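You operate a simulated robot arm through the tools that you are given. There is no shell and no other tool.

Carry out the task below with a simulated robot arm. There is one attempt and no reset: what you move stays moved.

## Task
Dial in the card's figures on control box 6, then start track, bowl and tray.
Fine: knobs first; switch on in that order.

Only the result counts: the job must be done as asked and must still hold three seconds after the hand-in. Knocking over, shifting, dropping, spilling or breaking anything else fails it.

## Robot
A 7-joint arm with a two-finger parallel gripper, fixed in place. Base frame: the origin is on the floor under the middle of its stand, x ahead of it, y to its left, z up. Readings come in m, degrees, newtons and seconds.
It reaches about 1.479 m from its shoulder. Its first joint turns from -166.0 to 166.0 degrees. Payload 4.4 kg.
The tool frame sits at the grasp point between the pads (the TCP): z along the fingers, y along the line on which they close. The tips reach 0.023 m beyond it. Largest opening 0.094 m; finger width 0.038, thickness 0.01; the body of the gripper, 0.054 by 0.096 m, starts 0.039 m behind the TCP.
Orientation is told as [roll, pitch, yaw] about the base's x, y, z axes, in that order, counted from this pose: with the fingers straight down and closing along the base's y, the tool's x points along the base's -x, its y along +y and its z along -z.

## Interface
- The arm moves only by the tool play_rows. Its arguments are lists of equal length, an entry for each row: "delta_pos": the shift along the tool's x, y, z in units of 40 mm (1.0 is 40 mm), a list of three; "angular": the turn, a rotation vector about the tool's x, y, z in units of 4 degrees (1.0 is 4 degrees), a list of three; "jaw": the gripper command, from -1 (fully open) to 1 (shut), values between in proportion. In form: {"delta_pos": [[dx, dy, dz], ...], "angular": [[rx, ry, rz], ...], "jaw": [jaw, ...]}. A call has 1 to 20 rows; each row shifts and turns the commanded pose from where the row before left it, along the tool's axes as they then stand. A call with a number of a shift or a turn outside -1 to 1 is refused whole. Rows are played at 5 a second. More than 0.05 m and 8.6 degrees between two rows, or a gripper value outside its range, and nothing of the call is played. A pose out of reach is approached as far as the arm can. The call stops where the force on the tool passes 40 N (or 10 N more than at its start, if that is more) or the arm is blocked; 0.2 s more then pass. Each finger travels about 0.072 m/s and halts on what it meets, pressing with about 37 N; the grip force reading is that of the motor and also rises with nothing between the fingers. The clock runs only during rows and for 0.2 s after the last one: add rows that do not move to give the fingers time. It gives the time, the measured TCP pose, the force on the tool (base axes), the opening and the grip force at its end, in the units of the frame above (readings bear some noise), with the torque about the TCP (base axes, N m) and any sound that the robot's microphone picked up, and new pictures: "pictures" is both (left out), scene, wrist or none.
- Cameras (640 x 400 px; columns grow to the right, rows downward): "scene" is fixed at [0.2194, -0.6497, 1.3008]; the picture's right is [0.95, -0.31, 0.00], its down [-0.11, -0.32, -0.94] and it looks along [0.29, 0.89, -0.34] (base axes); focal length 326 px, centre (320, 200). "wrist" rides on the gripper at [0.086, 0.016, -0.074] in the tool frame; the picture's right is [-0.18, 0.98, 0.00], its down [-0.58, -0.11, -0.81] and it looks along [-0.79, -0.15, 0.59] (tool axes); focal length 243 px, centre (320, 200). There is no depth. A picture from a camera that has moved, and an enlarged one, comes with that camera's place and axes in the base frame and with its lens.
- enlarge(camera, box): a new picture of the part [left, top, right, bottom] of that camera's present view, enlarged. It takes no simulated time.
- hand_in(): hands the job in; it is judged then, once.

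Places have to be worked out from the pictures, the camera data and where the tool is seen. Open the gripper and draw the arm clear of the work before you hand the job in, unless the task says otherwise.

The tools are called after "Call:" as name(argument=value, ...) on one line, values as JSON. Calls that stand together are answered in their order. play_rows: Moves the arm, as the interface text tells. Its arguments: {"type":"object","properties":{"delta_pos":{"type":"array","items":{"type":"array","items":{"type":"number"}}},"angular":{"type":"array","items":{"type":"array","items":{"type":"number"}}},"jaw":{"type":"array","items":{"type":"number"}},"pictures":{"type":"string","enum":["both","scene","wrist","none"]}},"required":["delta_pos","angular","jaw"]} The other tools are called the same way: enlarge (camera, box) takes an enlarged picture of a part of a camera's view; hand_in () hands the job in.

At the start:

```text
time: 0.0
tool_pos: [0.5351, 0.2914, 1.0628]
tool_rot: [0.0, 0.0, 0.0]
contact_force: [-0.4, 0.0, 0.0]
moment: [0.01, -0.02, -0.02]
grip_width: 0.0943
grip_force: 0.0
```

scene: 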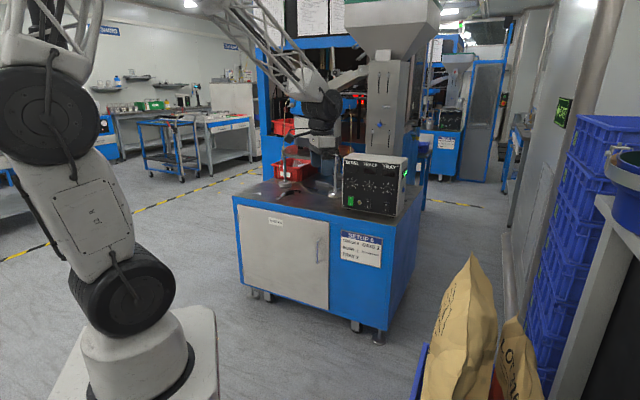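
wrist: 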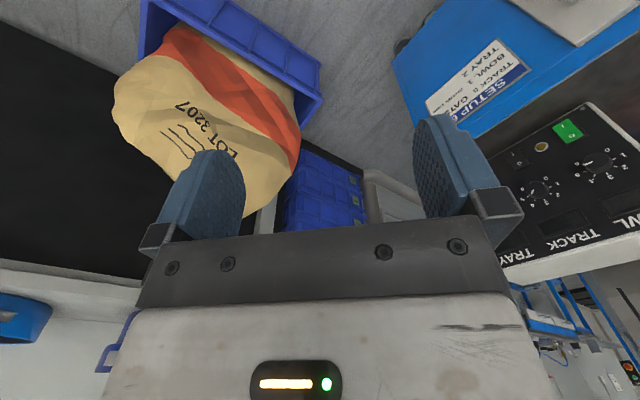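

I start by looking closely at the control box and card in both cameras.

Call:
enlarge(camera="scene", box=[330, 145, 420, 220])

Call:
enlarge(camera="scene", box=[330, 225, 390, 270])

Call:
enlarge(camera="wrist", box=[400, 20, 640, 270])

```text
5.33 times, centred on (375, 182) of scene
camera zoom: at [0.2194, -0.6497, 1.3008], right [0.95, -0.31, 0.0], down [-0.11, -0.32, -0.94], along [0.29, 0.89, -0.34], focal length 1739 px, centre (27, 293)
```

zoom: 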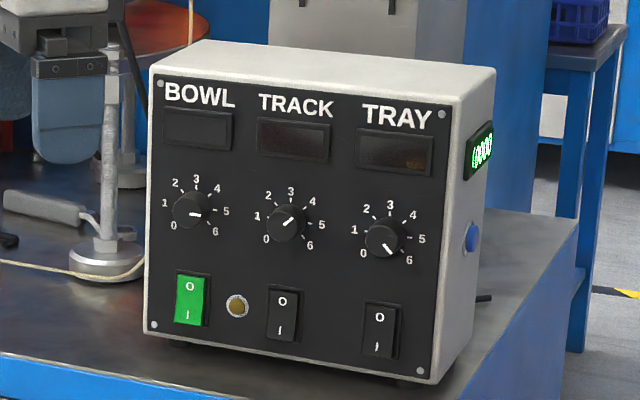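

```text
8.89 times, centred on (360, 248) of scene
camera zoom: at [0.2194, -0.6497, 1.3008], right [0.95, -0.31, 0.0], down [-0.11, -0.32, -0.94], along [0.29, 0.89, -0.34], focal length 2899 px, centre (-36, -222)
```

zoom: 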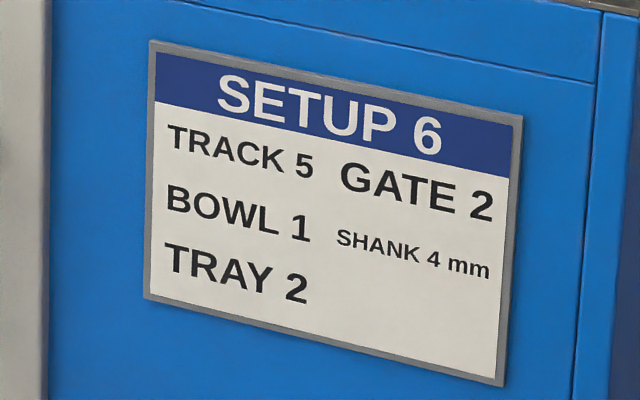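

```text
1.60 times, centred on (520, 145) of wrist
camera zoom: at [0.4487, 0.3076, 1.1367], right [0.18, 0.98, 0.0], down [0.58, -0.11, 0.81], along [0.79, -0.15, -0.59], focal length 388 px, centre (0, 288)
```

zoom: 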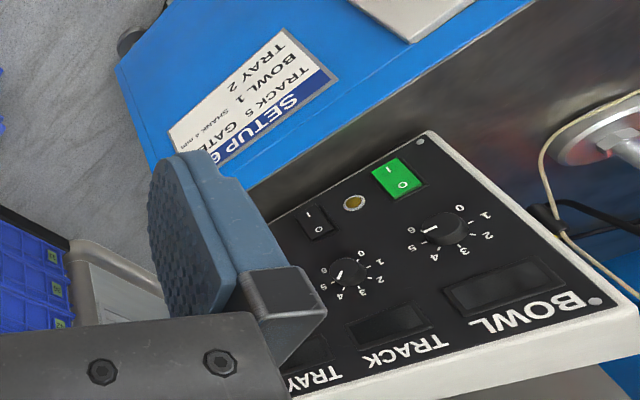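

The card says track 5, bowl 1, tray 2. I take a closer look at the knobs, displays and rockers before moving.

Call:
enlarge(camera="scene", box=[350, 178, 400, 212])

Call:
enlarge(camera="scene", box=[350, 152, 400, 184])

Call:
enlarge(camera="scene", box=[230, 60, 440, 240])

Call:
enlarge(camera="wrist", box=[490, 80, 640, 180])

```text
11.76 times, centred on (375, 195) of scene
camera zoom: at [0.2194, -0.6497, 1.3008], right [0.95, -0.31, 0.0], down [-0.11, -0.32, -0.94], along [0.29, 0.89, -0.34], focal length 3837 px, centre (-327, 259)
```

zoom: 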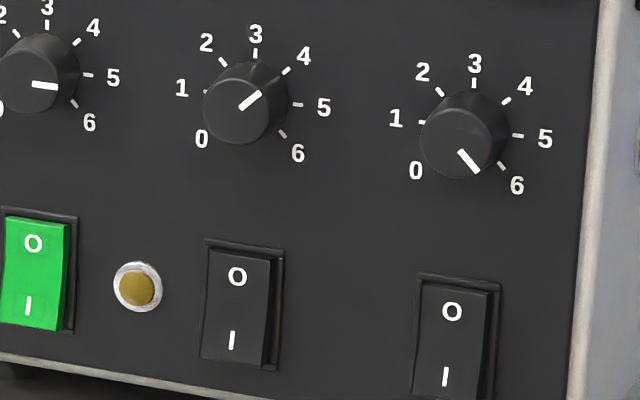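

```text
12.50 times, centred on (375, 168) of scene
camera zoom: at [0.2194, -0.6497, 1.3008], right [0.95, -0.31, 0.0], down [-0.11, -0.32, -0.94], along [0.29, 0.89, -0.34], focal length 4077 px, centre (-368, 600)
```

zoom: 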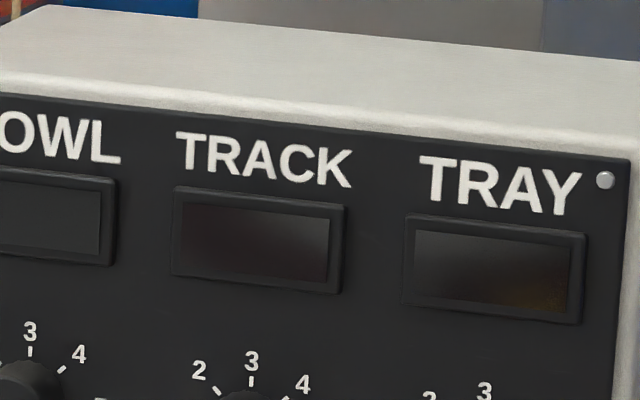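

```text
2.22 times, centred on (335, 150) of scene
camera zoom: at [0.2194, -0.6497, 1.3008], right [0.95, -0.31, 0.0], down [-0.11, -0.32, -0.94], along [0.29, 0.89, -0.34], focal length 725 px, centre (287, 311)
```

zoom: 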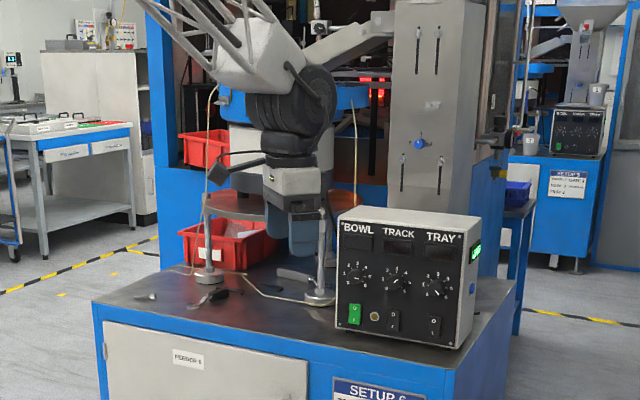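

```text
4.00 times, centred on (565, 130) of wrist
camera zoom: at [0.4487, 0.3076, 1.1367], right [0.18, 0.98, 0.0], down [0.58, -0.11, 0.81], along [0.79, -0.15, -0.59], focal length 970 px, centre (-660, 480)
```

zoom: 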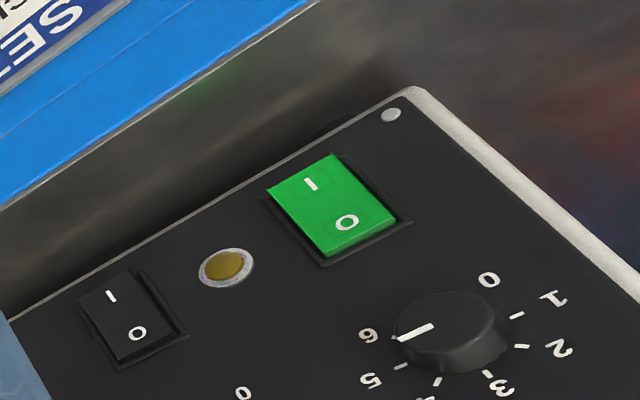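

Both views agree: card track 5, bowl 1, tray 2; knobs now stand at bowl 5, track 4, tray 6, with the panel facing roughly (-0.6,-0.8) and knobs near z 0.845. I first turn the hand about the vertical to face the panel and move forward at the present height.

Call:
play_rows(delta_pos=[[0, 0, 0], [0, 0, 0], [0, 0, 0], [0, 0, 0], [0, 0, 0], [0, 0, 0], [0, 0, 0], [0, 0, 0], [0, 0, 0], [0, 0, 0], [0, 0, 0], [0, 0, 0], [0, 0, 0], [0, 0, 0], [-1, -0.25, 0], [-1, -0.25, 0], [-1, -0.25, 0], [-1, -0.25, 0], [-0.5, -0.25, 0], [0, 0, 0]], angular=[[0, 0, -1], [0, 0, -1], [0, 0, -1], [0, 0, -1], [0, 0, -1], [0, 0, -1], [0, 0, -1], [0, 0, -1], [0, 0, -1], [0, 0, -1], [0, 0, -1], [0, 0, -1], [0, 0, -1], [0, 0, -0.25], [0, 0, 0], [0, 0, 0], [0, 0, 0], [0, 0, 0], [0, 0, 0], [0, 0, 0]], jaw=[-1, -1, -1, -1, -1, -1, -1, -1, -1, -1, -1, -1, -1, -1, -1, -1, -1, -1, -1, -1], pictures="both")

```text
time: 4.2
tool_pos: [0.6831, 0.4061, 1.0632]
tool_rot: [0.1, 0.0, 53.1]
contact_force: [0.2, -0.2, 0.3]
moment: [0.01, -0.01, 0.01]
grip_width: 0.0939
grip_force: 0.1
camera wrist: at [0.6189, 0.3461, 1.1379], right [-0.67, 0.74, 0.0], down [0.44, 0.4, 0.81], along [0.6, 0.54, -0.59], focal length 243 px, centre (320, 200)
```

scene: 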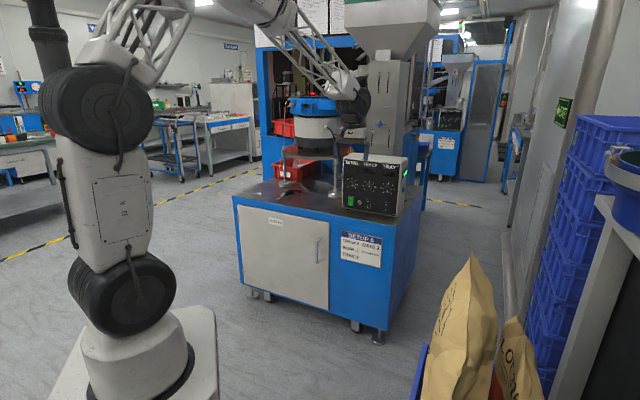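
wrist: 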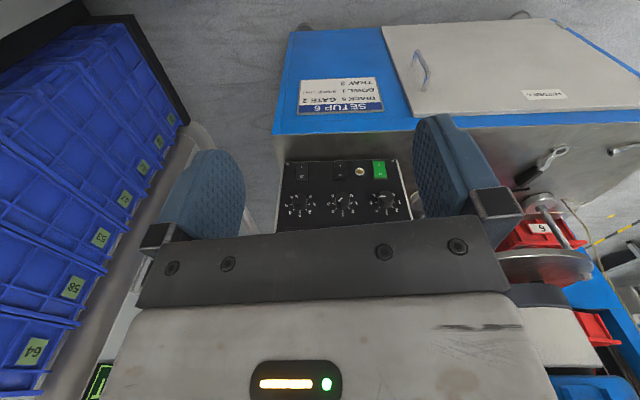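

The panel now sits in the middle of the wrist view; I enlarge it to read the rockers and dials more exactly.

Call:
enlarge(camera="wrist", box=[265, 150, 425, 250])

Call:
enlarge(camera="scene", box=[335, 150, 415, 220])

```text
4.00 times, centred on (345, 200) of wrist
camera zoom: at [0.6189, 0.3461, 1.1379], right [-0.67, 0.74, 0.0], down [0.44, 0.4, 0.81], along [0.6, 0.54, -0.59], focal length 970 px, centre (220, 200)
```

zoom: 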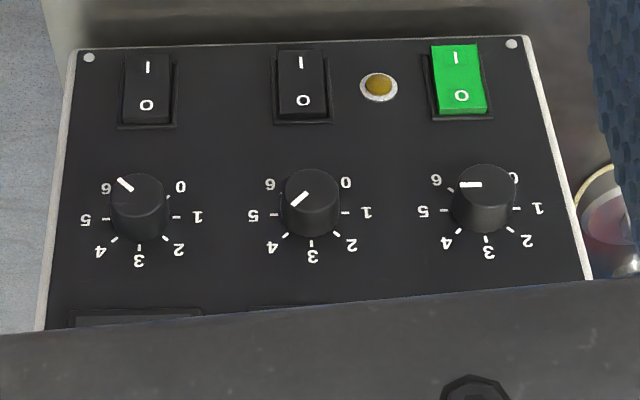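

```text
5.71 times, centred on (375, 185) of scene
camera zoom: at [0.2194, -0.6497, 1.3008], right [0.95, -0.31, 0.0], down [-0.11, -0.32, -0.94], along [0.29, 0.89, -0.34], focal length 1864 px, centre (6, 286)
```

zoom: 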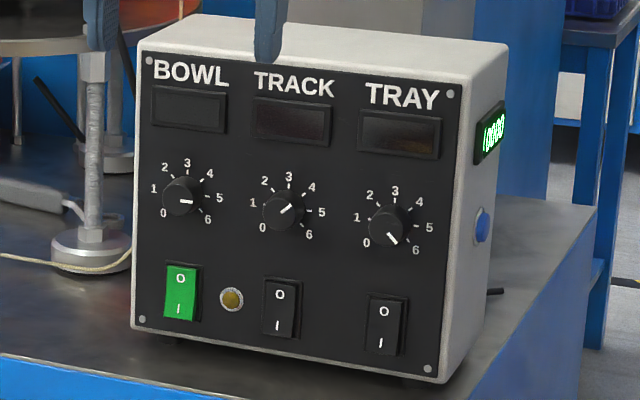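

All three rockers look alike (I side standing out, displays dark), so I take them as off. Now I pitch the hand toward horizontal, camera below, at the same TCP point.

Call:
play_rows(delta_pos=[[0, 0, 0], [0, 0, 0], [0, 0, 0], [0, 0, 0], [0, 0, 0], [0, 0, 0], [0, 0, 0], [0, 0, 0], [0, 0, 0], [0, 0, 0], [0, 0, 0], [0, 0, 0], [0, 0, 0], [0, 0, 0], [0, 0, 0], [0, 0, 0], [0, 0, 0], [0, 0, 0], [0, 0, 0], [0, 0, 0]], angular=[[0, -1, 0], [0, -1, 0], [0, -1, 0], [0, -1, 0], [0, -1, 0], [0, -1, 0], [0, -1, 0], [0, -1, 0], [0, -1, 0], [0, -1, 0], [0, -1, 0], [0, -1, 0], [0, -1, 0], [0, -1, 0], [0, -1, 0], [0, -1, 0], [0, -1, 0], [0, -1, 0], [0, -1, 0], [0, -1, 0]], jaw=[-1, -1, -1, -1, -1, -1, -1, -1, -1, -1, -1, -1, -1, -1, -1, -1, -1, -1, -1, -1], pictures="both")

```text
time: 8.4
tool_pos: [0.6837, 0.4049, 1.0641]
tool_rot: [-0.3, -80.0, 53.3]
contact_force: [0.8, 0.2, 0.1]
moment: [0.02, 0.04, 0.02]
grip_width: 0.0938
grip_force: 0.0
camera wrist: at [0.6174, 0.3444, 0.9903], right [-0.77, 0.62, 0.18], down [-0.33, -0.62, 0.71], along [0.55, 0.49, 0.68], focal length 243 px, centre (320, 200)
```

scene: 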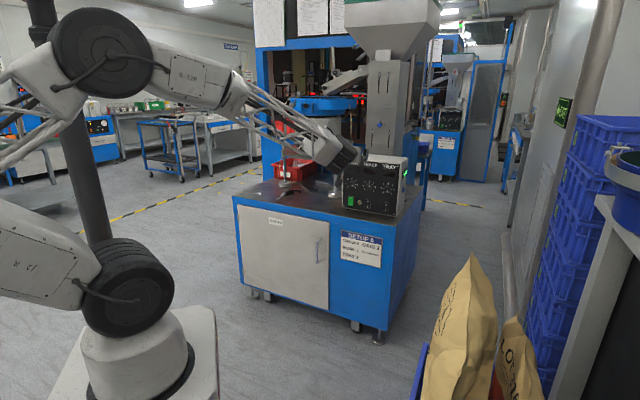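
wrist: 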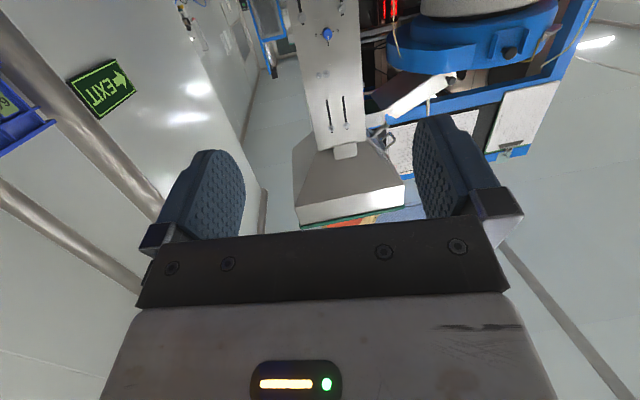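

The hand is now nearly horizontal and free. I tip it back to about 48° of pitch and lower it to about 0.25 m in front of the panel, so the wrist camera looks squarely at the panel for measuring.

Call:
play_rows(delta_pos=[[0, 0, 0], [0, 0, 0], [0, 0, 0], [0, 0, 0], [0, 0, 0], [0, 0, 0], [0, 0, 0], [0, 0, 0], [0.51, -0.04, 0.828], [0.51, -0.04, 0.828], [0.51, -0.04, 0.828], [0.51, -0.04, 0.828], [0.51, -0.04, 0.828], [0.51, -0.04, 0.828], [0, 0, 0]], angular=[[0, 1, 0], [0, 1, 0], [0, 1, 0], [0, 1, 0], [0, 1, 0], [0, 1, 0], [0, 1, 0], [0, 1, 0], [0, 0, 0], [0, 0, 0], [0, 0, 0], [0, 0, 0], [0, 0, 0], [0, 0, 0], [0, 0, 0]], jaw=[-1, -1, -1, -1, -1, -1, -1, -1, -1, -1, -1, -1, -1, -1, -1], pictures="both")

```text
time: 11.6
tool_pos: [0.7287, 0.4524, 0.8392]
tool_rot: [-0.1, -48.0, 53.1]
contact_force: [0.3, -0.2, -0.1]
moment: [0.0, 0.02, 0.0]
grip_width: 0.0941
grip_force: 0.1
camera wrist: at [0.6489, 0.3705, 0.8244], right [-0.71, 0.69, 0.14], down [-0.04, -0.23, 0.97], along [0.7, 0.69, 0.19], focal length 243 px, centre (320, 200)
```

scene: 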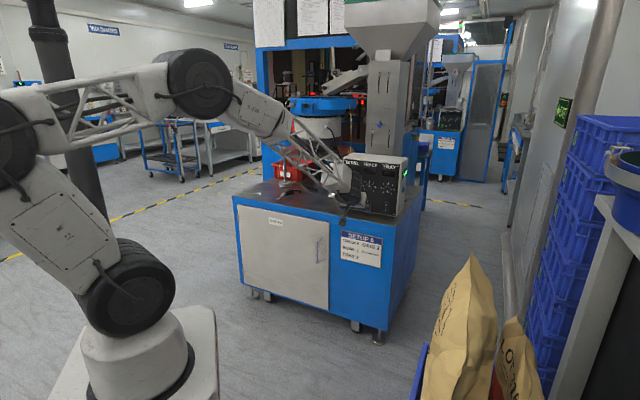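
wrist: 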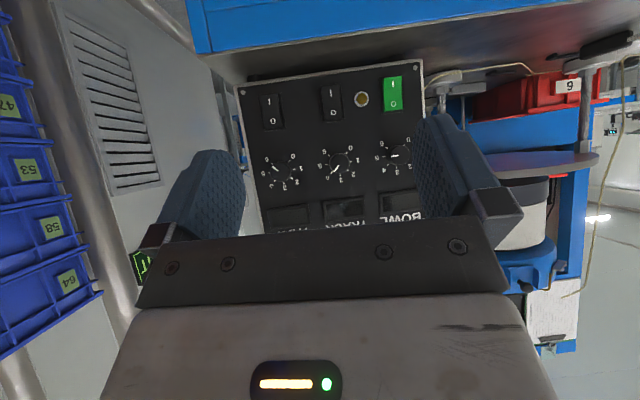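

Call:
enlarge(camera="wrist", box=[232, 50, 442, 240])

Call:
enlarge(camera="wrist", box=[240, 130, 430, 235])

Call:
enlarge(camera="wrist", box=[240, 60, 430, 140])

```text
2.11 times, centred on (337, 145) of wrist
camera zoom: at [0.6489, 0.3705, 0.8244], right [-0.71, 0.69, 0.14], down [-0.04, -0.23, 0.97], along [0.7, 0.69, 0.19], focal length 511 px, centre (284, 316)
```

zoom: 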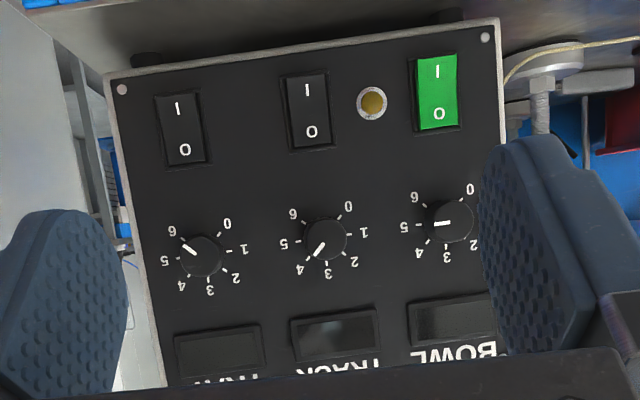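

```text
3.37 times, centred on (335, 182) of wrist
camera zoom: at [0.6489, 0.3705, 0.8244], right [-0.71, 0.69, 0.14], down [-0.04, -0.23, 0.97], along [0.7, 0.69, 0.19], focal length 817 px, centre (270, 259)
```

zoom: 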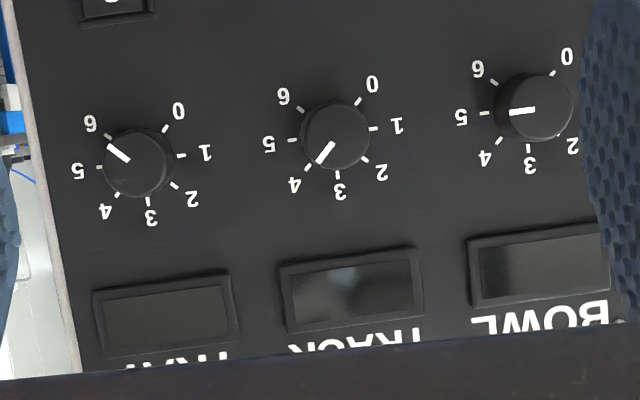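

```text
3.37 times, centred on (335, 100) of wrist
camera zoom: at [0.6489, 0.3705, 0.8244], right [-0.71, 0.69, 0.14], down [-0.04, -0.23, 0.97], along [0.7, 0.69, 0.19], focal length 817 px, centre (270, 537)
```

zoom: 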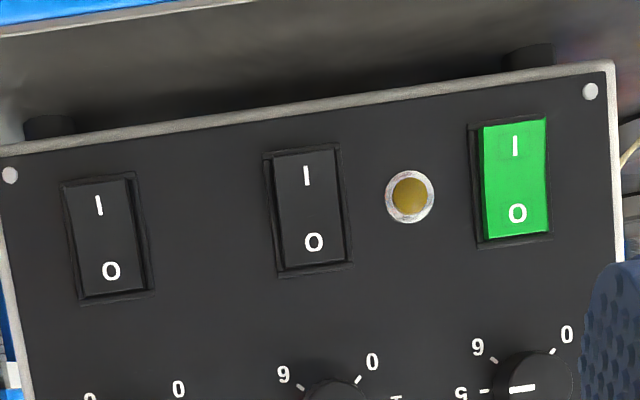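

Triangulating from the two wrist views gives the panel vertical at yaw 45°, plane at about n·p = 1.097, with dials at z ≈ 0.847: bowl (0.829,0.722), track (0.891,0.659), tray (0.953,0.597). I turn the hand to yaw 45° and horizontal, then stand off about 8 cm in front of the track knob.

Call:
play_rows(delta_pos=[[0, 0, 0], [0, 0, 0], [0, 0, 0], [0, 0, 0], [0, 0, 0], [0, 0, 0], [0, 0, 0], [0, 0, 0], [0, 0, 0], [0, 0, 0], [0, 0, 0], [0, 0, 0], [0, 0, 0], [-0.05, 0.196, 0.97], [-0.05, 0.196, 0.97], [-0.05, 0.196, 0.97], [-0.05, 0.196, 0.97], [0, 0, 0]], angular=[[0.7525, 0, 0.6775], [0.7525, 0, 0.6775], [0, -1, 0], [0, -1, 0], [0, -1, 0], [0, -1, 0], [0, -1, 0], [0, -1, 0], [0, -1, 0], [0, -1, 0], [0, -1, 0], [0, -1, 0], [0, -0.5, 0], [0, 0, 0], [0, 0, 0], [0, 0, 0], [0, 0, 0], [0, 0, 0]], jaw=[-1, -1, -1, -1, -1, -1, -1, -1, -1, -1, -1, -1, -1, -1, -1, -1, -1, -1], pictures="both")

```text
time: 15.4
tool_pos: [0.818, 0.5846, 0.8397]
tool_rot: [7.4, -86.8, 38.0]
contact_force: [0.3, 0.1, 0.0]
moment: [-0.04, -0.04, -0.03]
grip_width: 0.0941
grip_force: 0.1
out of reach, approached as far as the arm can: row 4
camera wrist: at [0.7499, 0.5398, 0.756], right [-0.69, 0.7, 0.19], down [-0.46, -0.63, 0.62], along [0.55, 0.34, 0.76], focal length 243 px, centre (320, 200)
```

scene: 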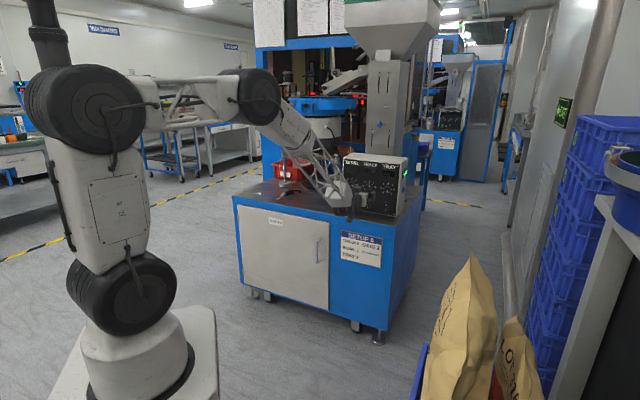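
wrist: 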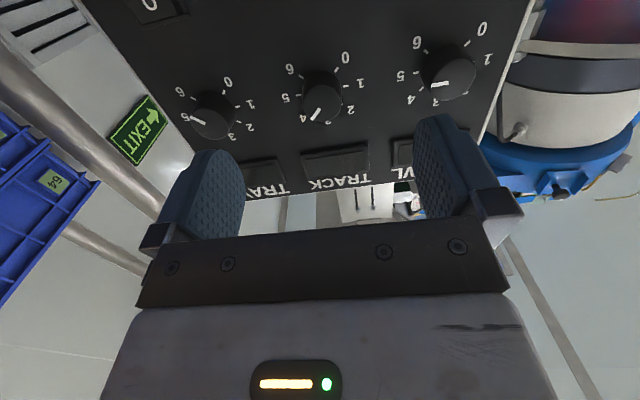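

The arm reports one row out of reach and the hand sits about 3° short of horizontal. I play a few still rows to see whether it settles to the commanded pose.

Call:
play_rows(delta_pos=[[0, 0, 0], [0, 0, 0], [0, 0, 0]], angular=[[0, 0, 0], [0, 0, 0], [0, 0, 0]], jaw=[-0.4, -0.4, -0.4], pictures="wrist")

Call:
enlarge(camera="wrist", box=[140, 0, 540, 220])

Call:
enlarge(camera="scene", box=[260, 110, 420, 230])

```text
time: 16.2
tool_pos: [0.8164, 0.5841, 0.8391]
tool_rot: [7.5, -86.9, 38.0]
contact_force: [0.0, 0.2, -0.6]
moment: [-0.01, 0.0, 0.02]
grip_width: 0.0657
grip_force: 0.0
camera wrist: at [0.7497, 0.5394, 0.756], right [-0.69, 0.7, 0.19], down [-0.46, -0.63, 0.62], along [0.55, 0.34, 0.76], focal length 243 px, centre (320, 200)
```

wrist: 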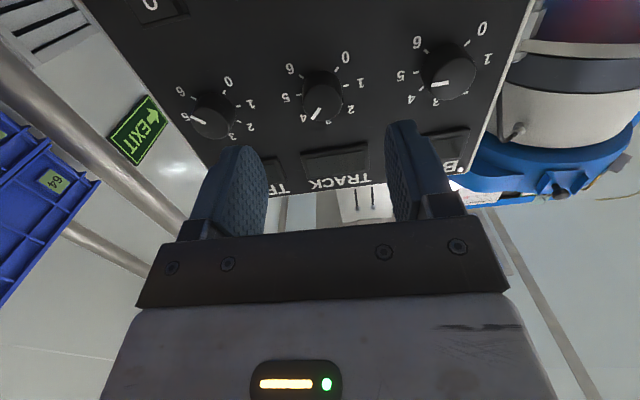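

```text
1.60 times, centred on (340, 110) of wrist
camera zoom: at [0.7497, 0.5394, 0.756], right [-0.69, 0.7, 0.19], down [-0.46, -0.63, 0.62], along [0.55, 0.34, 0.76], focal length 388 px, centre (288, 344)
```

zoom: 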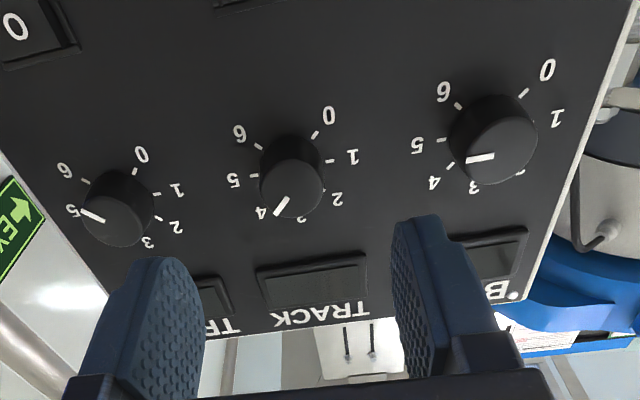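

```text
3.33 times, centred on (340, 170) of scene
camera zoom: at [0.2194, -0.6497, 1.3008], right [0.95, -0.31, 0.0], down [-0.11, -0.32, -0.94], along [0.29, 0.89, -0.34], focal length 1087 px, centre (253, 300)
```

zoom: 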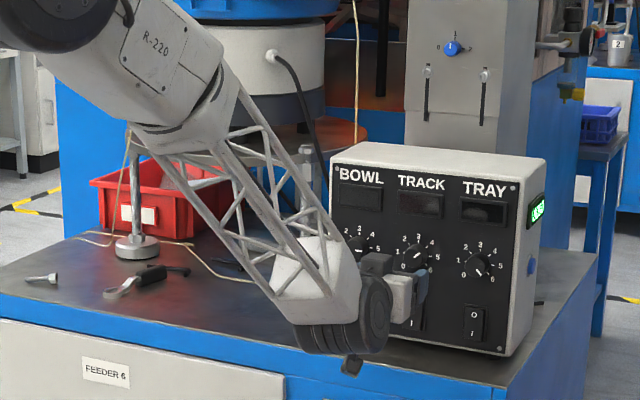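

The hand kept a 3° downward tilt because that row was clipped; otherwise the rows were followed. I rotate the missing 3.1° about tool y and raise 8 mm, then check.

Call:
play_rows(delta_pos=[[0, 0, 0], [-0.2, 0, 0], [0, 0, 0]], angular=[[0, -0.775, 0], [0, 0, 0], [0, 0, 0]], jaw=[-0.4, -0.4, -0.4], pictures="wrist")

Call:
enlarge(camera="wrist", box=[140, 0, 540, 220])

```text
time: 17.0
tool_pos: [0.8173, 0.5849, 0.8467]
tool_rot: [79.8, -89.6, -34.5]
contact_force: [-0.2, 0.3, 0.1]
moment: [-0.01, -0.01, 0.0]
grip_width: 0.0657
grip_force: 0.0
camera wrist: at [0.7528, 0.5436, 0.7596], right [-0.7, 0.69, 0.19], down [-0.48, -0.65, 0.58], along [0.53, 0.31, 0.79], focal length 243 px, centre (320, 200)
```

wrist: 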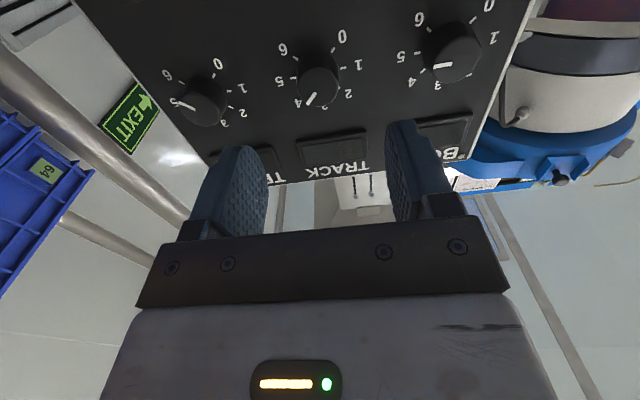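

```text
1.60 times, centred on (340, 110) of wrist
camera zoom: at [0.7528, 0.5436, 0.7596], right [-0.7, 0.69, 0.19], down [-0.48, -0.65, 0.58], along [0.53, 0.31, 0.79], focal length 388 px, centre (288, 344)
```

zoom: 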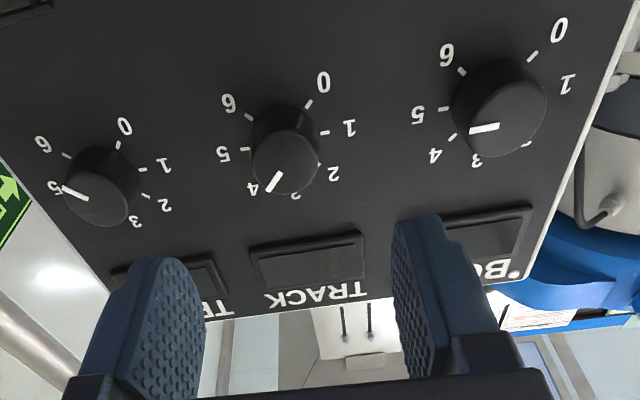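

The pose is now square to the panel and the dial position checks out (t = 0.164, z = 0.847). I advance 77 mm so the finger tips straddle the track knob, about 5 mm off the panel.

Call:
play_rows(delta_pos=[[0, 0, 0.6], [0, 0, 0.6], [0, 0, 0.5], [0, 0, 0.235], [0, 0, 0]], angular=[[0, 0, 0], [0, 0, 0], [0, 0, 0], [0, 0, 0], [0, 0, 0]], jaw=[-0.4, -0.4, -0.4, -0.4, -0.4], pictures="both")

Call:
enlarge(camera="wrist", box=[140, 0, 540, 240])

Call:
enlarge(camera="scene", box=[320, 145, 420, 225])

```text
time: 18.2
tool_pos: [0.8707, 0.6392, 0.8457]
tool_rot: [79.7, -89.6, -34.3]
contact_force: [0.3, 0.0, -0.1]
moment: [-0.02, -0.02, 0.0]
grip_width: 0.0658
grip_force: 0.0
camera wrist: at [0.8071, 0.5986, 0.7596], right [-0.7, 0.69, 0.19], down [-0.48, -0.65, 0.58], along [0.53, 0.31, 0.79], focal length 243 px, centre (320, 200)
```

scene: 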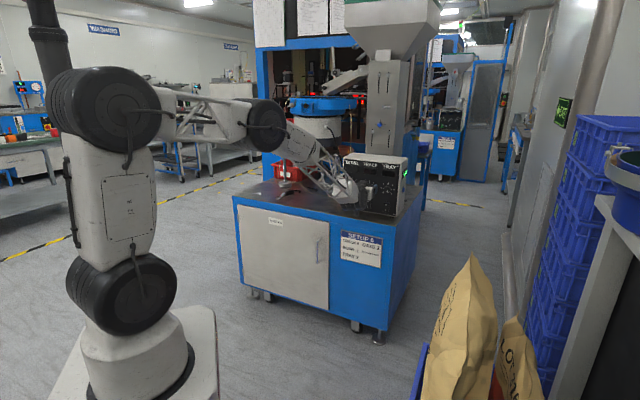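
wrist: 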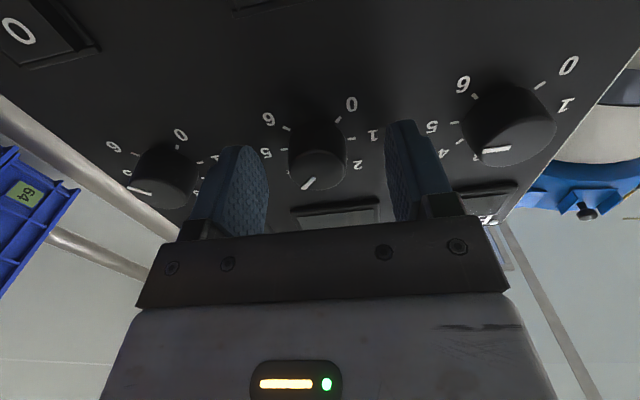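

```text
1.60 times, centred on (340, 120) of wrist
camera zoom: at [0.8071, 0.5986, 0.7596], right [-0.7, 0.69, 0.19], down [-0.48, -0.65, 0.58], along [0.53, 0.31, 0.79], focal length 388 px, centre (288, 328)
```

zoom: 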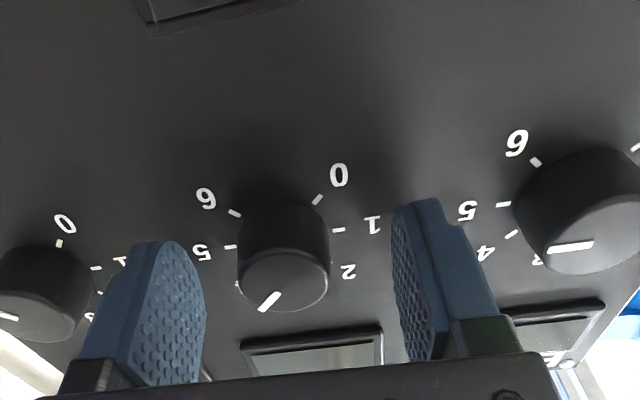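

```text
5.00 times, centred on (370, 185) of scene
camera zoom: at [0.2194, -0.6497, 1.3008], right [0.95, -0.31, 0.0], down [-0.11, -0.32, -0.94], along [0.29, 0.89, -0.34], focal length 1631 px, centre (70, 275)
```

zoom: 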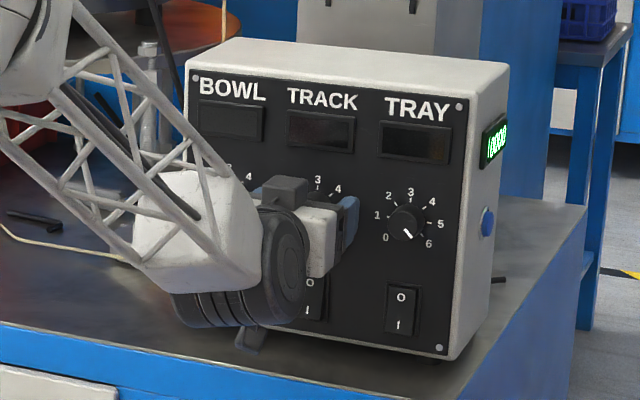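

Fingers straddle the track knob with roughly 14 mm overlap and no contact. I close the gripper on it.

Call:
play_rows(delta_pos=[[0, 0, 0], [0, 0, 0], [0, 0, 0], [0, 0, 0]], angular=[[0, 0, 0], [0, 0, 0], [0, 0, 0], [0, 0, 0]], jaw=[0.2, 0.4, 1, 1], pictures="wrist")

Call:
enlarge(camera="wrist", box=[140, 0, 540, 240])

```text
time: 19.2
tool_pos: [0.8718, 0.6392, 0.8465]
tool_rot: [80.3, -89.7, -34.9]
contact_force: [22.1, -11.4, -1.6]
moment: [-0.13, 0.09, -0.56]
grip_width: 0.0293
grip_force: 45.0
camera wrist: at [0.8078, 0.5977, 0.7596], right [-0.7, 0.69, 0.19], down [-0.48, -0.65, 0.58], along [0.53, 0.31, 0.79], focal length 243 px, centre (320, 200)
```

wrist: 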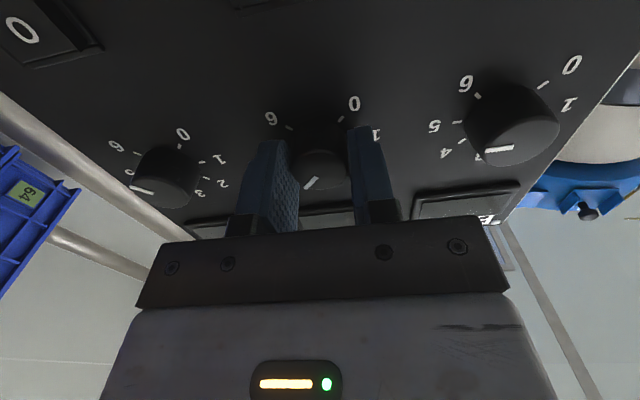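

```text
1.60 times, centred on (340, 120) of wrist
camera zoom: at [0.8078, 0.5977, 0.7596], right [-0.7, 0.69, 0.19], down [-0.48, -0.65, 0.58], along [0.53, 0.31, 0.79], focal length 388 px, centre (288, 328)
```

zoom: 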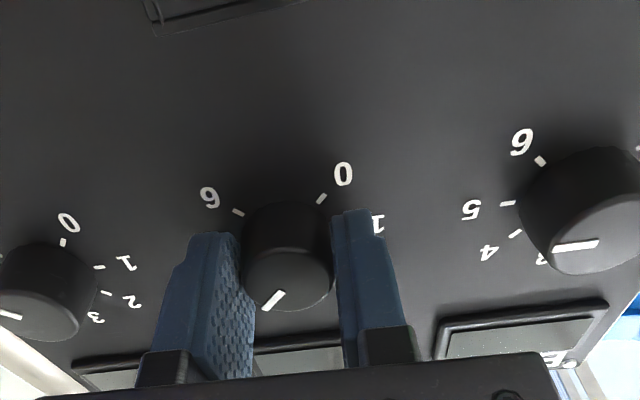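

The grip holds at 29 mm but there is a sideways load of about 24 N toward panel-right, so the hand is slightly off-centre. I shift 1 mm to the panel's right and re-read the force.

Call:
play_rows(delta_pos=[[0, -0.025, 0], [0, 0, 0]], angular=[[0, 0, 0], [0, 0, 0]], jaw=[1, 1], pictures="none")

```text
time: 19.8
tool_pos: [0.8729, 0.6392, 0.8461]
tool_rot: [83.6, -89.7, -38.1]
contact_force: [-2.4, -24.1, 4.7]
moment: [0.21, -0.28, -0.36]
grip_width: 0.0296
grip_force: 45.0
```

The force direction changed; I read it again with still rows to separate noise from load.

Call:
play_rows(delta_pos=[[0, 0, 0], [0, 0, 0]], angular=[[0, 0, 0], [0, 0, 0]], jaw=[1, 1], pictures="wrist")

Call:
enlarge(camera="wrist", box=[220, 80, 420, 220])

```text
time: 20.4
tool_pos: [0.8722, 0.6388, 0.8479]
tool_rot: [81.6, -89.6, -36.0]
contact_force: [-7.8, -26.6, 6.0]
moment: [0.22, -0.17, -0.35]
grip_width: 0.0292
grip_force: 44.8
camera wrist: at [0.8079, 0.5976, 0.7596], right [-0.7, 0.69, 0.19], down [-0.48, -0.65, 0.58], along [0.53, 0.31, 0.79], focal length 243 px, centre (320, 200)
```

wrist: 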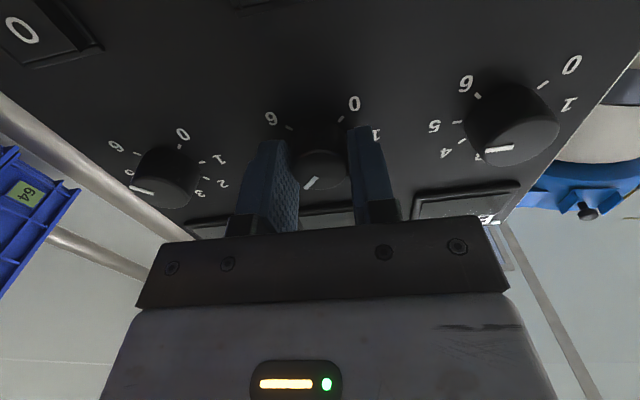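

```text
2.86 times, centred on (320, 150) of wrist
camera zoom: at [0.8079, 0.5976, 0.7596], right [-0.7, 0.69, 0.19], down [-0.48, -0.65, 0.58], along [0.53, 0.31, 0.79], focal length 693 px, centre (320, 343)
```

zoom: 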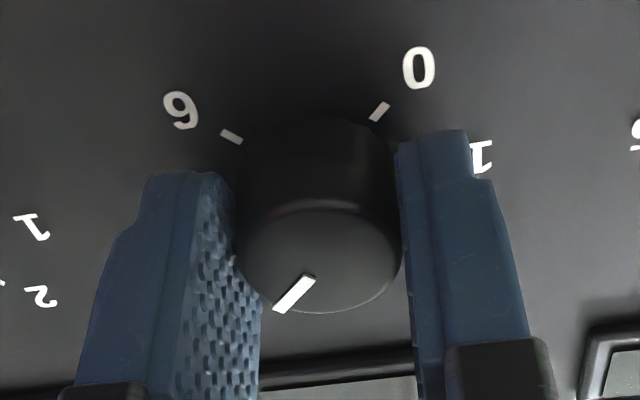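

The hand feels about 24 N pushing it off the panel and 13 N sideways, likely from squeezing a slightly tapered knob. I ease the pose 1 mm out and 1 mm to the right to unload it.

Call:
play_rows(delta_pos=[[0, -0.02, -0.02], [0, 0, 0]], angular=[[0, 0, 0], [0, 0, 0]], jaw=[1, 1], pictures="none")

```text
time: 21.0
tool_pos: [0.8721, 0.6388, 0.8469]
tool_rot: [80.3, -89.7, -34.7]
contact_force: [20.0, 11.3, -4.4]
moment: [-0.08, 0.07, -0.21]
grip_width: 0.0295
grip_force: 45.1
```

The pose is very stiff along the normal (~58 N/mm), so I fine-tune: 0.4 mm in and 0.7 mm to the right.

Call:
play_rows(delta_pos=[[0, -0.017, 0.0095], [0, 0, 0]], angular=[[0, 0, 0], [0, 0, 0]], jaw=[1, 1], pictures="none")

```text
time: 21.6
tool_pos: [0.8729, 0.6391, 0.8457]
tool_rot: [79.9, -89.6, -34.3]
contact_force: [-8.4, 10.7, 2.8]
moment: [-0.01, -0.04, 0.26]
grip_width: 0.0295
grip_force: 44.8
```

Normal load is now near zero with a small sideways overshoot; I step back 0.4 mm and turn the knob clockwise 45° (4 → 5).

Call:
play_rows(delta_pos=[[0, 0.01, 0], [0, 0, 0], [0, 0, 0], [0, 0, 0], [0, 0, 0], [0, 0, 0], [0, 0, 0], [0, 0, 0], [0, 0, 0], [0, 0, 0], [0, 0, 0], [0, 0, 0], [0, 0, 0], [0, 0, 0]], angular=[[0, 0, 0], [0, 0, 1], [0, 0, 1], [0, 0, 1], [0, 0, 1], [0, 0, 1], [0, 0, 1], [0, 0, 1], [0, 0, 1], [0, 0, 1], [0, 0, 1], [0, 0, 1], [0, 0, 0.25], [0, 0, 0]], jaw=[1, 1, 1, 1, 1, 1, 1, 1, 1, 1, 1, 1, 1, 1], pictures="both")

Call:
enlarge(camera="wrist", box=[160, 20, 500, 230])

Call:
enlarge(camera="scene", box=[320, 145, 420, 225])

```text
time: 24.6
tool_pos: [0.8714, 0.6379, 0.846]
tool_rot: [90.0, -44.5, -44.3]
contact_force: [-20.6, 30.2, -1.0]
moment: [-0.09, 0.13, 0.82]
grip_width: 0.0293
grip_force: 45.2
camera wrist: at [0.7682, 0.6365, 0.7967], right [-0.4, 0.39, 0.83], down [-0.21, -0.92, 0.33], along [0.89, -0.05, 0.45], focal length 243 px, centre (320, 200)
```

scene: 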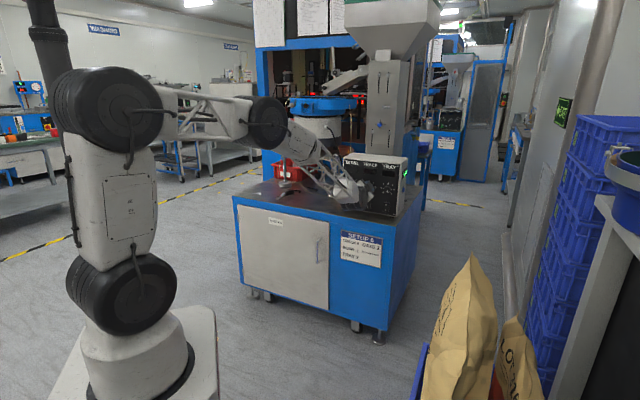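
wrist: 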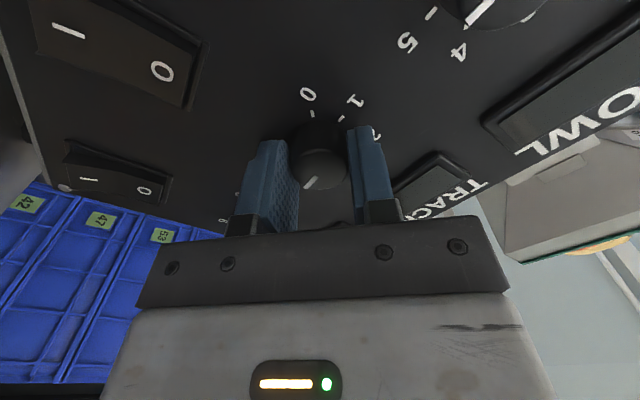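

```text
1.88 times, centred on (330, 125) of wrist
camera zoom: at [0.7682, 0.6365, 0.7967], right [-0.4, 0.39, 0.83], down [-0.21, -0.92, 0.33], along [0.89, -0.05, 0.45], focal length 457 px, centre (301, 341)
```

zoom: 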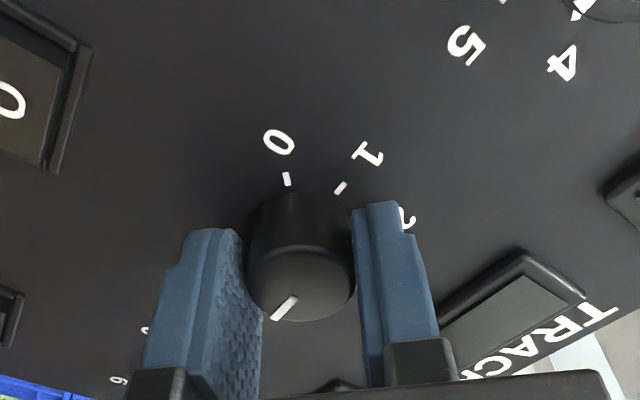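

```text
5.00 times, centred on (370, 185) of scene
camera zoom: at [0.2194, -0.6497, 1.3008], right [0.95, -0.31, 0.0], down [-0.11, -0.32, -0.94], along [0.29, 0.89, -0.34], focal length 1631 px, centre (70, 275)
```

zoom: 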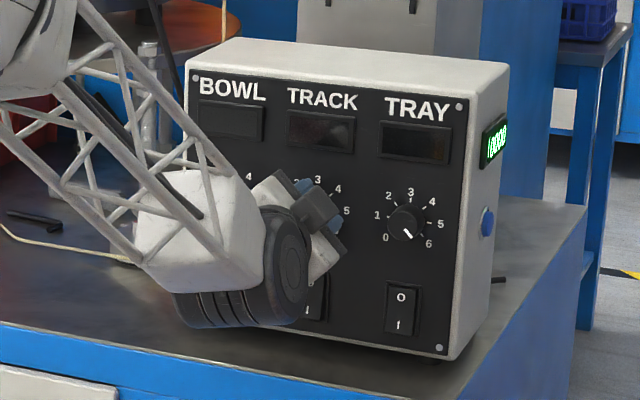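

The knob turned with the hand (pointer still aligned to the fingers as before, now at about 5). I ease the sideways load and open the jaws.

Call:
play_rows(delta_pos=[[0.014, 0.014, 0], [0, 0, 0], [0, 0, 0], [0, 0, 0], [0, 0, 0]], angular=[[0, 0, 0], [0, 0, 0], [0, 0, 0], [0, 0, 0], [0, 0, 0]], jaw=[1, 1, -0.4, -0.4, -0.4], pictures="wrist")

Call:
enlarge(camera="wrist", box=[160, 20, 500, 230])

```text
time: 25.8
tool_pos: [0.8726, 0.6396, 0.8466]
tool_rot: [89.8, -44.6, -44.4]
contact_force: [-0.8, 0.2, 0.3]
moment: [0.01, 0.0, 0.0]
grip_width: 0.0658
grip_force: 0.1
camera wrist: at [0.7681, 0.6365, 0.7969], right [-0.4, 0.39, 0.83], down [-0.22, -0.92, 0.33], along [0.89, -0.05, 0.45], focal length 243 px, centre (320, 200)
```

wrist: 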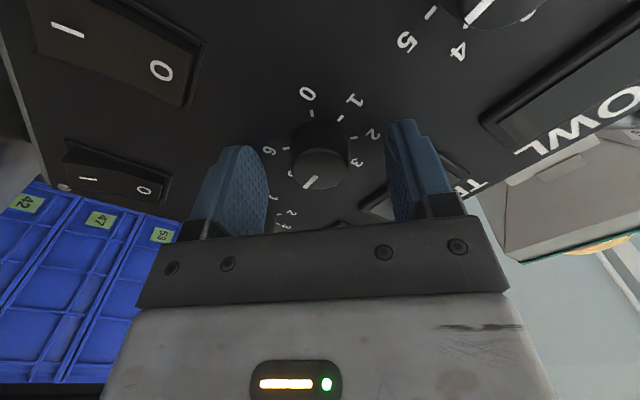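

```text
1.88 times, centred on (330, 125) of wrist
camera zoom: at [0.7681, 0.6365, 0.7969], right [-0.4, 0.39, 0.83], down [-0.22, -0.92, 0.33], along [0.89, -0.05, 0.45], focal length 457 px, centre (301, 341)
```

zoom: 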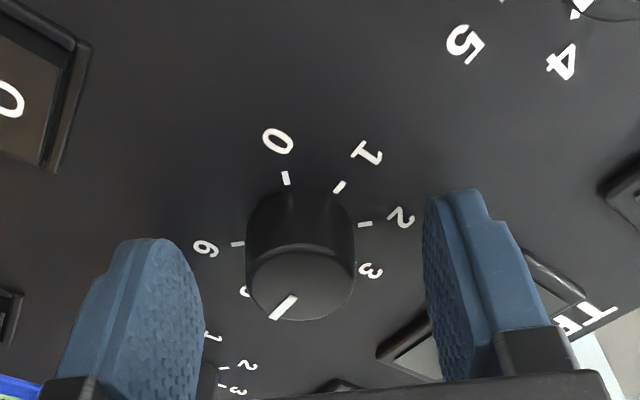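

Released; the track pointer reads about 5. I back off 8 cm, roll the hand on to +90° and move 88 mm right to stand in front of the tray knob.

Call:
play_rows(delta_pos=[[0, 0, -1], [0, 0, -1], [0, 0, 0], [0, 0, 0], [0, 0, 0], [0, 0, 0], [0, 0, 0], [0, 0, 0], [0, 0, 0], [0, 0, 0], [0, 0, 0], [0, 0, 0], [0, 0, 0], [0, 0, 0], [-0.733, 0, 0], [-0.733, 0, 0], [-0.733, 0, 0], [0, 0, 0]], angular=[[0, 0, 0], [0, 0, 0], [0, 0, 1], [0, 0, 1], [0, 0, 1], [0, 0, 1], [0, 0, 1], [0, 0, 1], [0, 0, 1], [0, 0, 1], [0, 0, 1], [0, 0, 1], [0, 0, 1], [0, 0, 0.25], [0, 0, 0], [0, 0, 0], [0, 0, 0], [0, 0, 0]], jaw=[-0.4, -0.4, -0.4, -0.4, -0.4, -0.4, -0.4, -0.4, -0.4, -0.4, -0.4, -0.4, -0.4, -0.4, -0.4, -0.4, -0.4, -0.4], pictures="both")

Call:
enlarge(camera="wrist", box=[140, 0, 540, 240])

Call:
enlarge(camera="scene", box=[320, 145, 420, 225])

```text
time: 29.6
tool_pos: [0.8793, 0.519, 0.8445]
tool_rot: [89.9, 0.3, -44.6]
contact_force: [0.1, 0.2, 0.6]
moment: [0.0, -0.04, -0.02]
grip_width: 0.0658
grip_force: 0.1
camera wrist: at [0.7654, 0.5267, 0.8618], right [0.14, -0.13, 0.98], down [-0.15, -0.98, -0.11], along [0.98, -0.13, -0.16], focal length 243 px, centre (320, 200)
```

scene: 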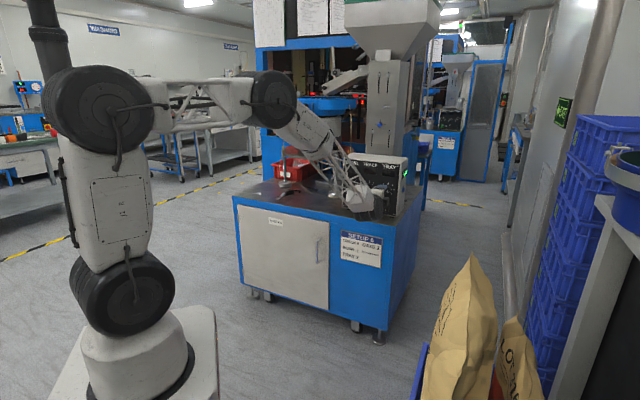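
wrist: 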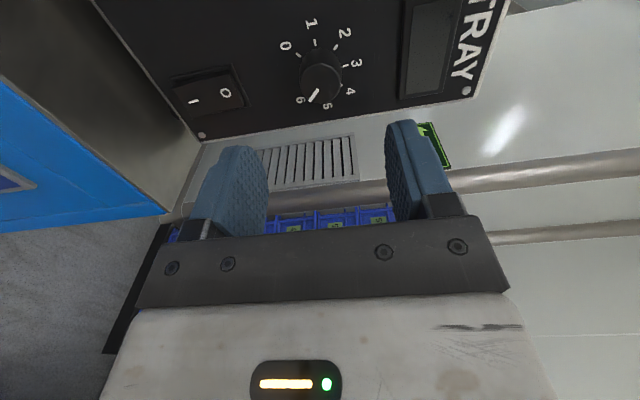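

```text
1.60 times, centred on (340, 120) of wrist
camera zoom: at [0.7654, 0.5267, 0.8618], right [0.14, -0.13, 0.98], down [-0.15, -0.98, -0.11], along [0.98, -0.13, -0.16], focal length 388 px, centre (288, 328)
```

zoom: 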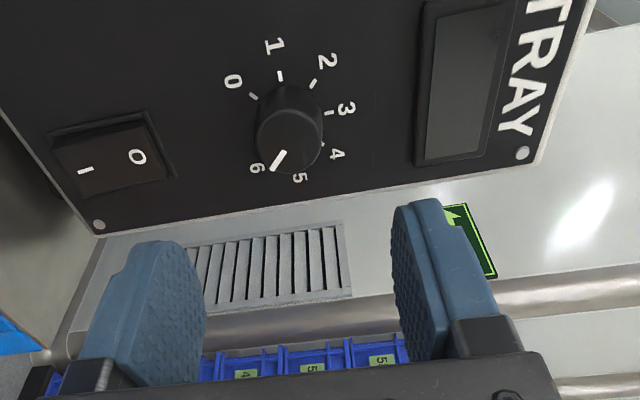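

```text
5.00 times, centred on (370, 185) of scene
camera zoom: at [0.2194, -0.6497, 1.3008], right [0.95, -0.31, 0.0], down [-0.11, -0.32, -0.94], along [0.29, 0.89, -0.34], focal length 1631 px, centre (70, 275)
```

zoom: 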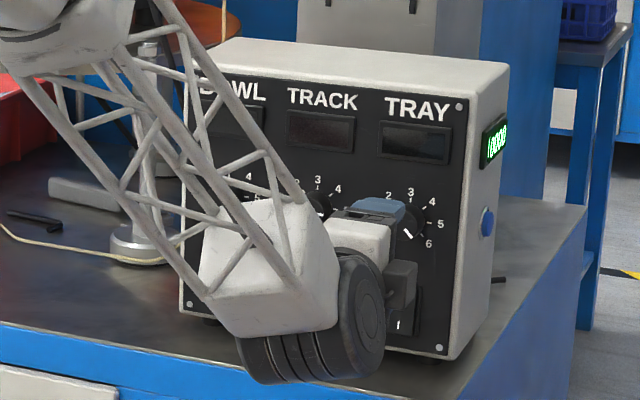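

The hand stands in front of the tray knob with roll +90°; the view puts the dial at t ≈ 0.253, z ≈ 0.8455. I advance 80 mm to straddle it.

Call:
play_rows(delta_pos=[[0, 0.025, 0.6], [0, 0, 0.6], [0, 0, 0.5], [0, 0, 0.3], [0, 0, 0]], angular=[[0, 0, 0], [0, 0, 0], [0, 0, 0], [0, 0, 0], [0, 0, 0]], jaw=[-0.4, -0.4, -0.4, -0.4, -0.4], pictures="wrist")

Call:
enlarge(camera="wrist", box=[140, 0, 540, 240])

```text
time: 30.8
tool_pos: [0.9334, 0.5767, 0.848]
tool_rot: [89.8, 0.4, -44.5]
contact_force: [-0.3, -0.4, 0.1]
moment: [-0.01, 0.0, 0.0]
grip_width: 0.0661
grip_force: 0.0
camera wrist: at [0.8212, 0.5844, 0.8631], right [0.14, -0.13, 0.98], down [-0.15, -0.98, -0.11], along [0.98, -0.13, -0.15], focal length 243 px, centre (320, 200)
```

wrist: 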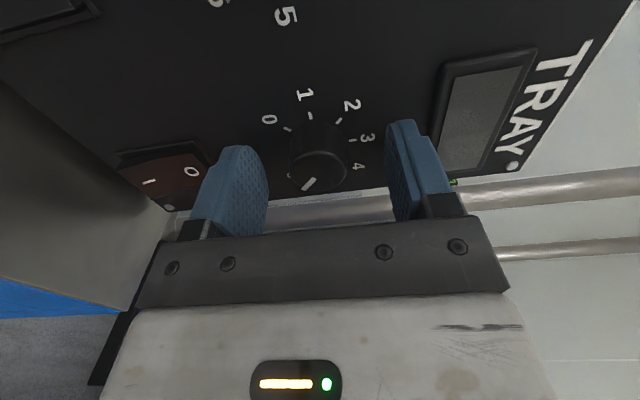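

```text
1.60 times, centred on (340, 120) of wrist
camera zoom: at [0.8212, 0.5844, 0.8631], right [0.14, -0.13, 0.98], down [-0.15, -0.98, -0.11], along [0.98, -0.13, -0.15], focal length 388 px, centre (288, 328)
```

zoom: 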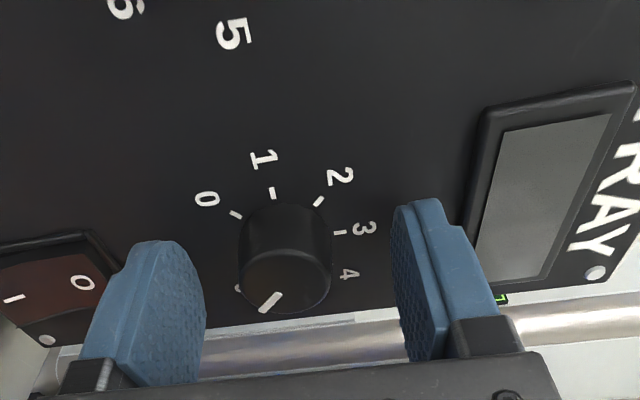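

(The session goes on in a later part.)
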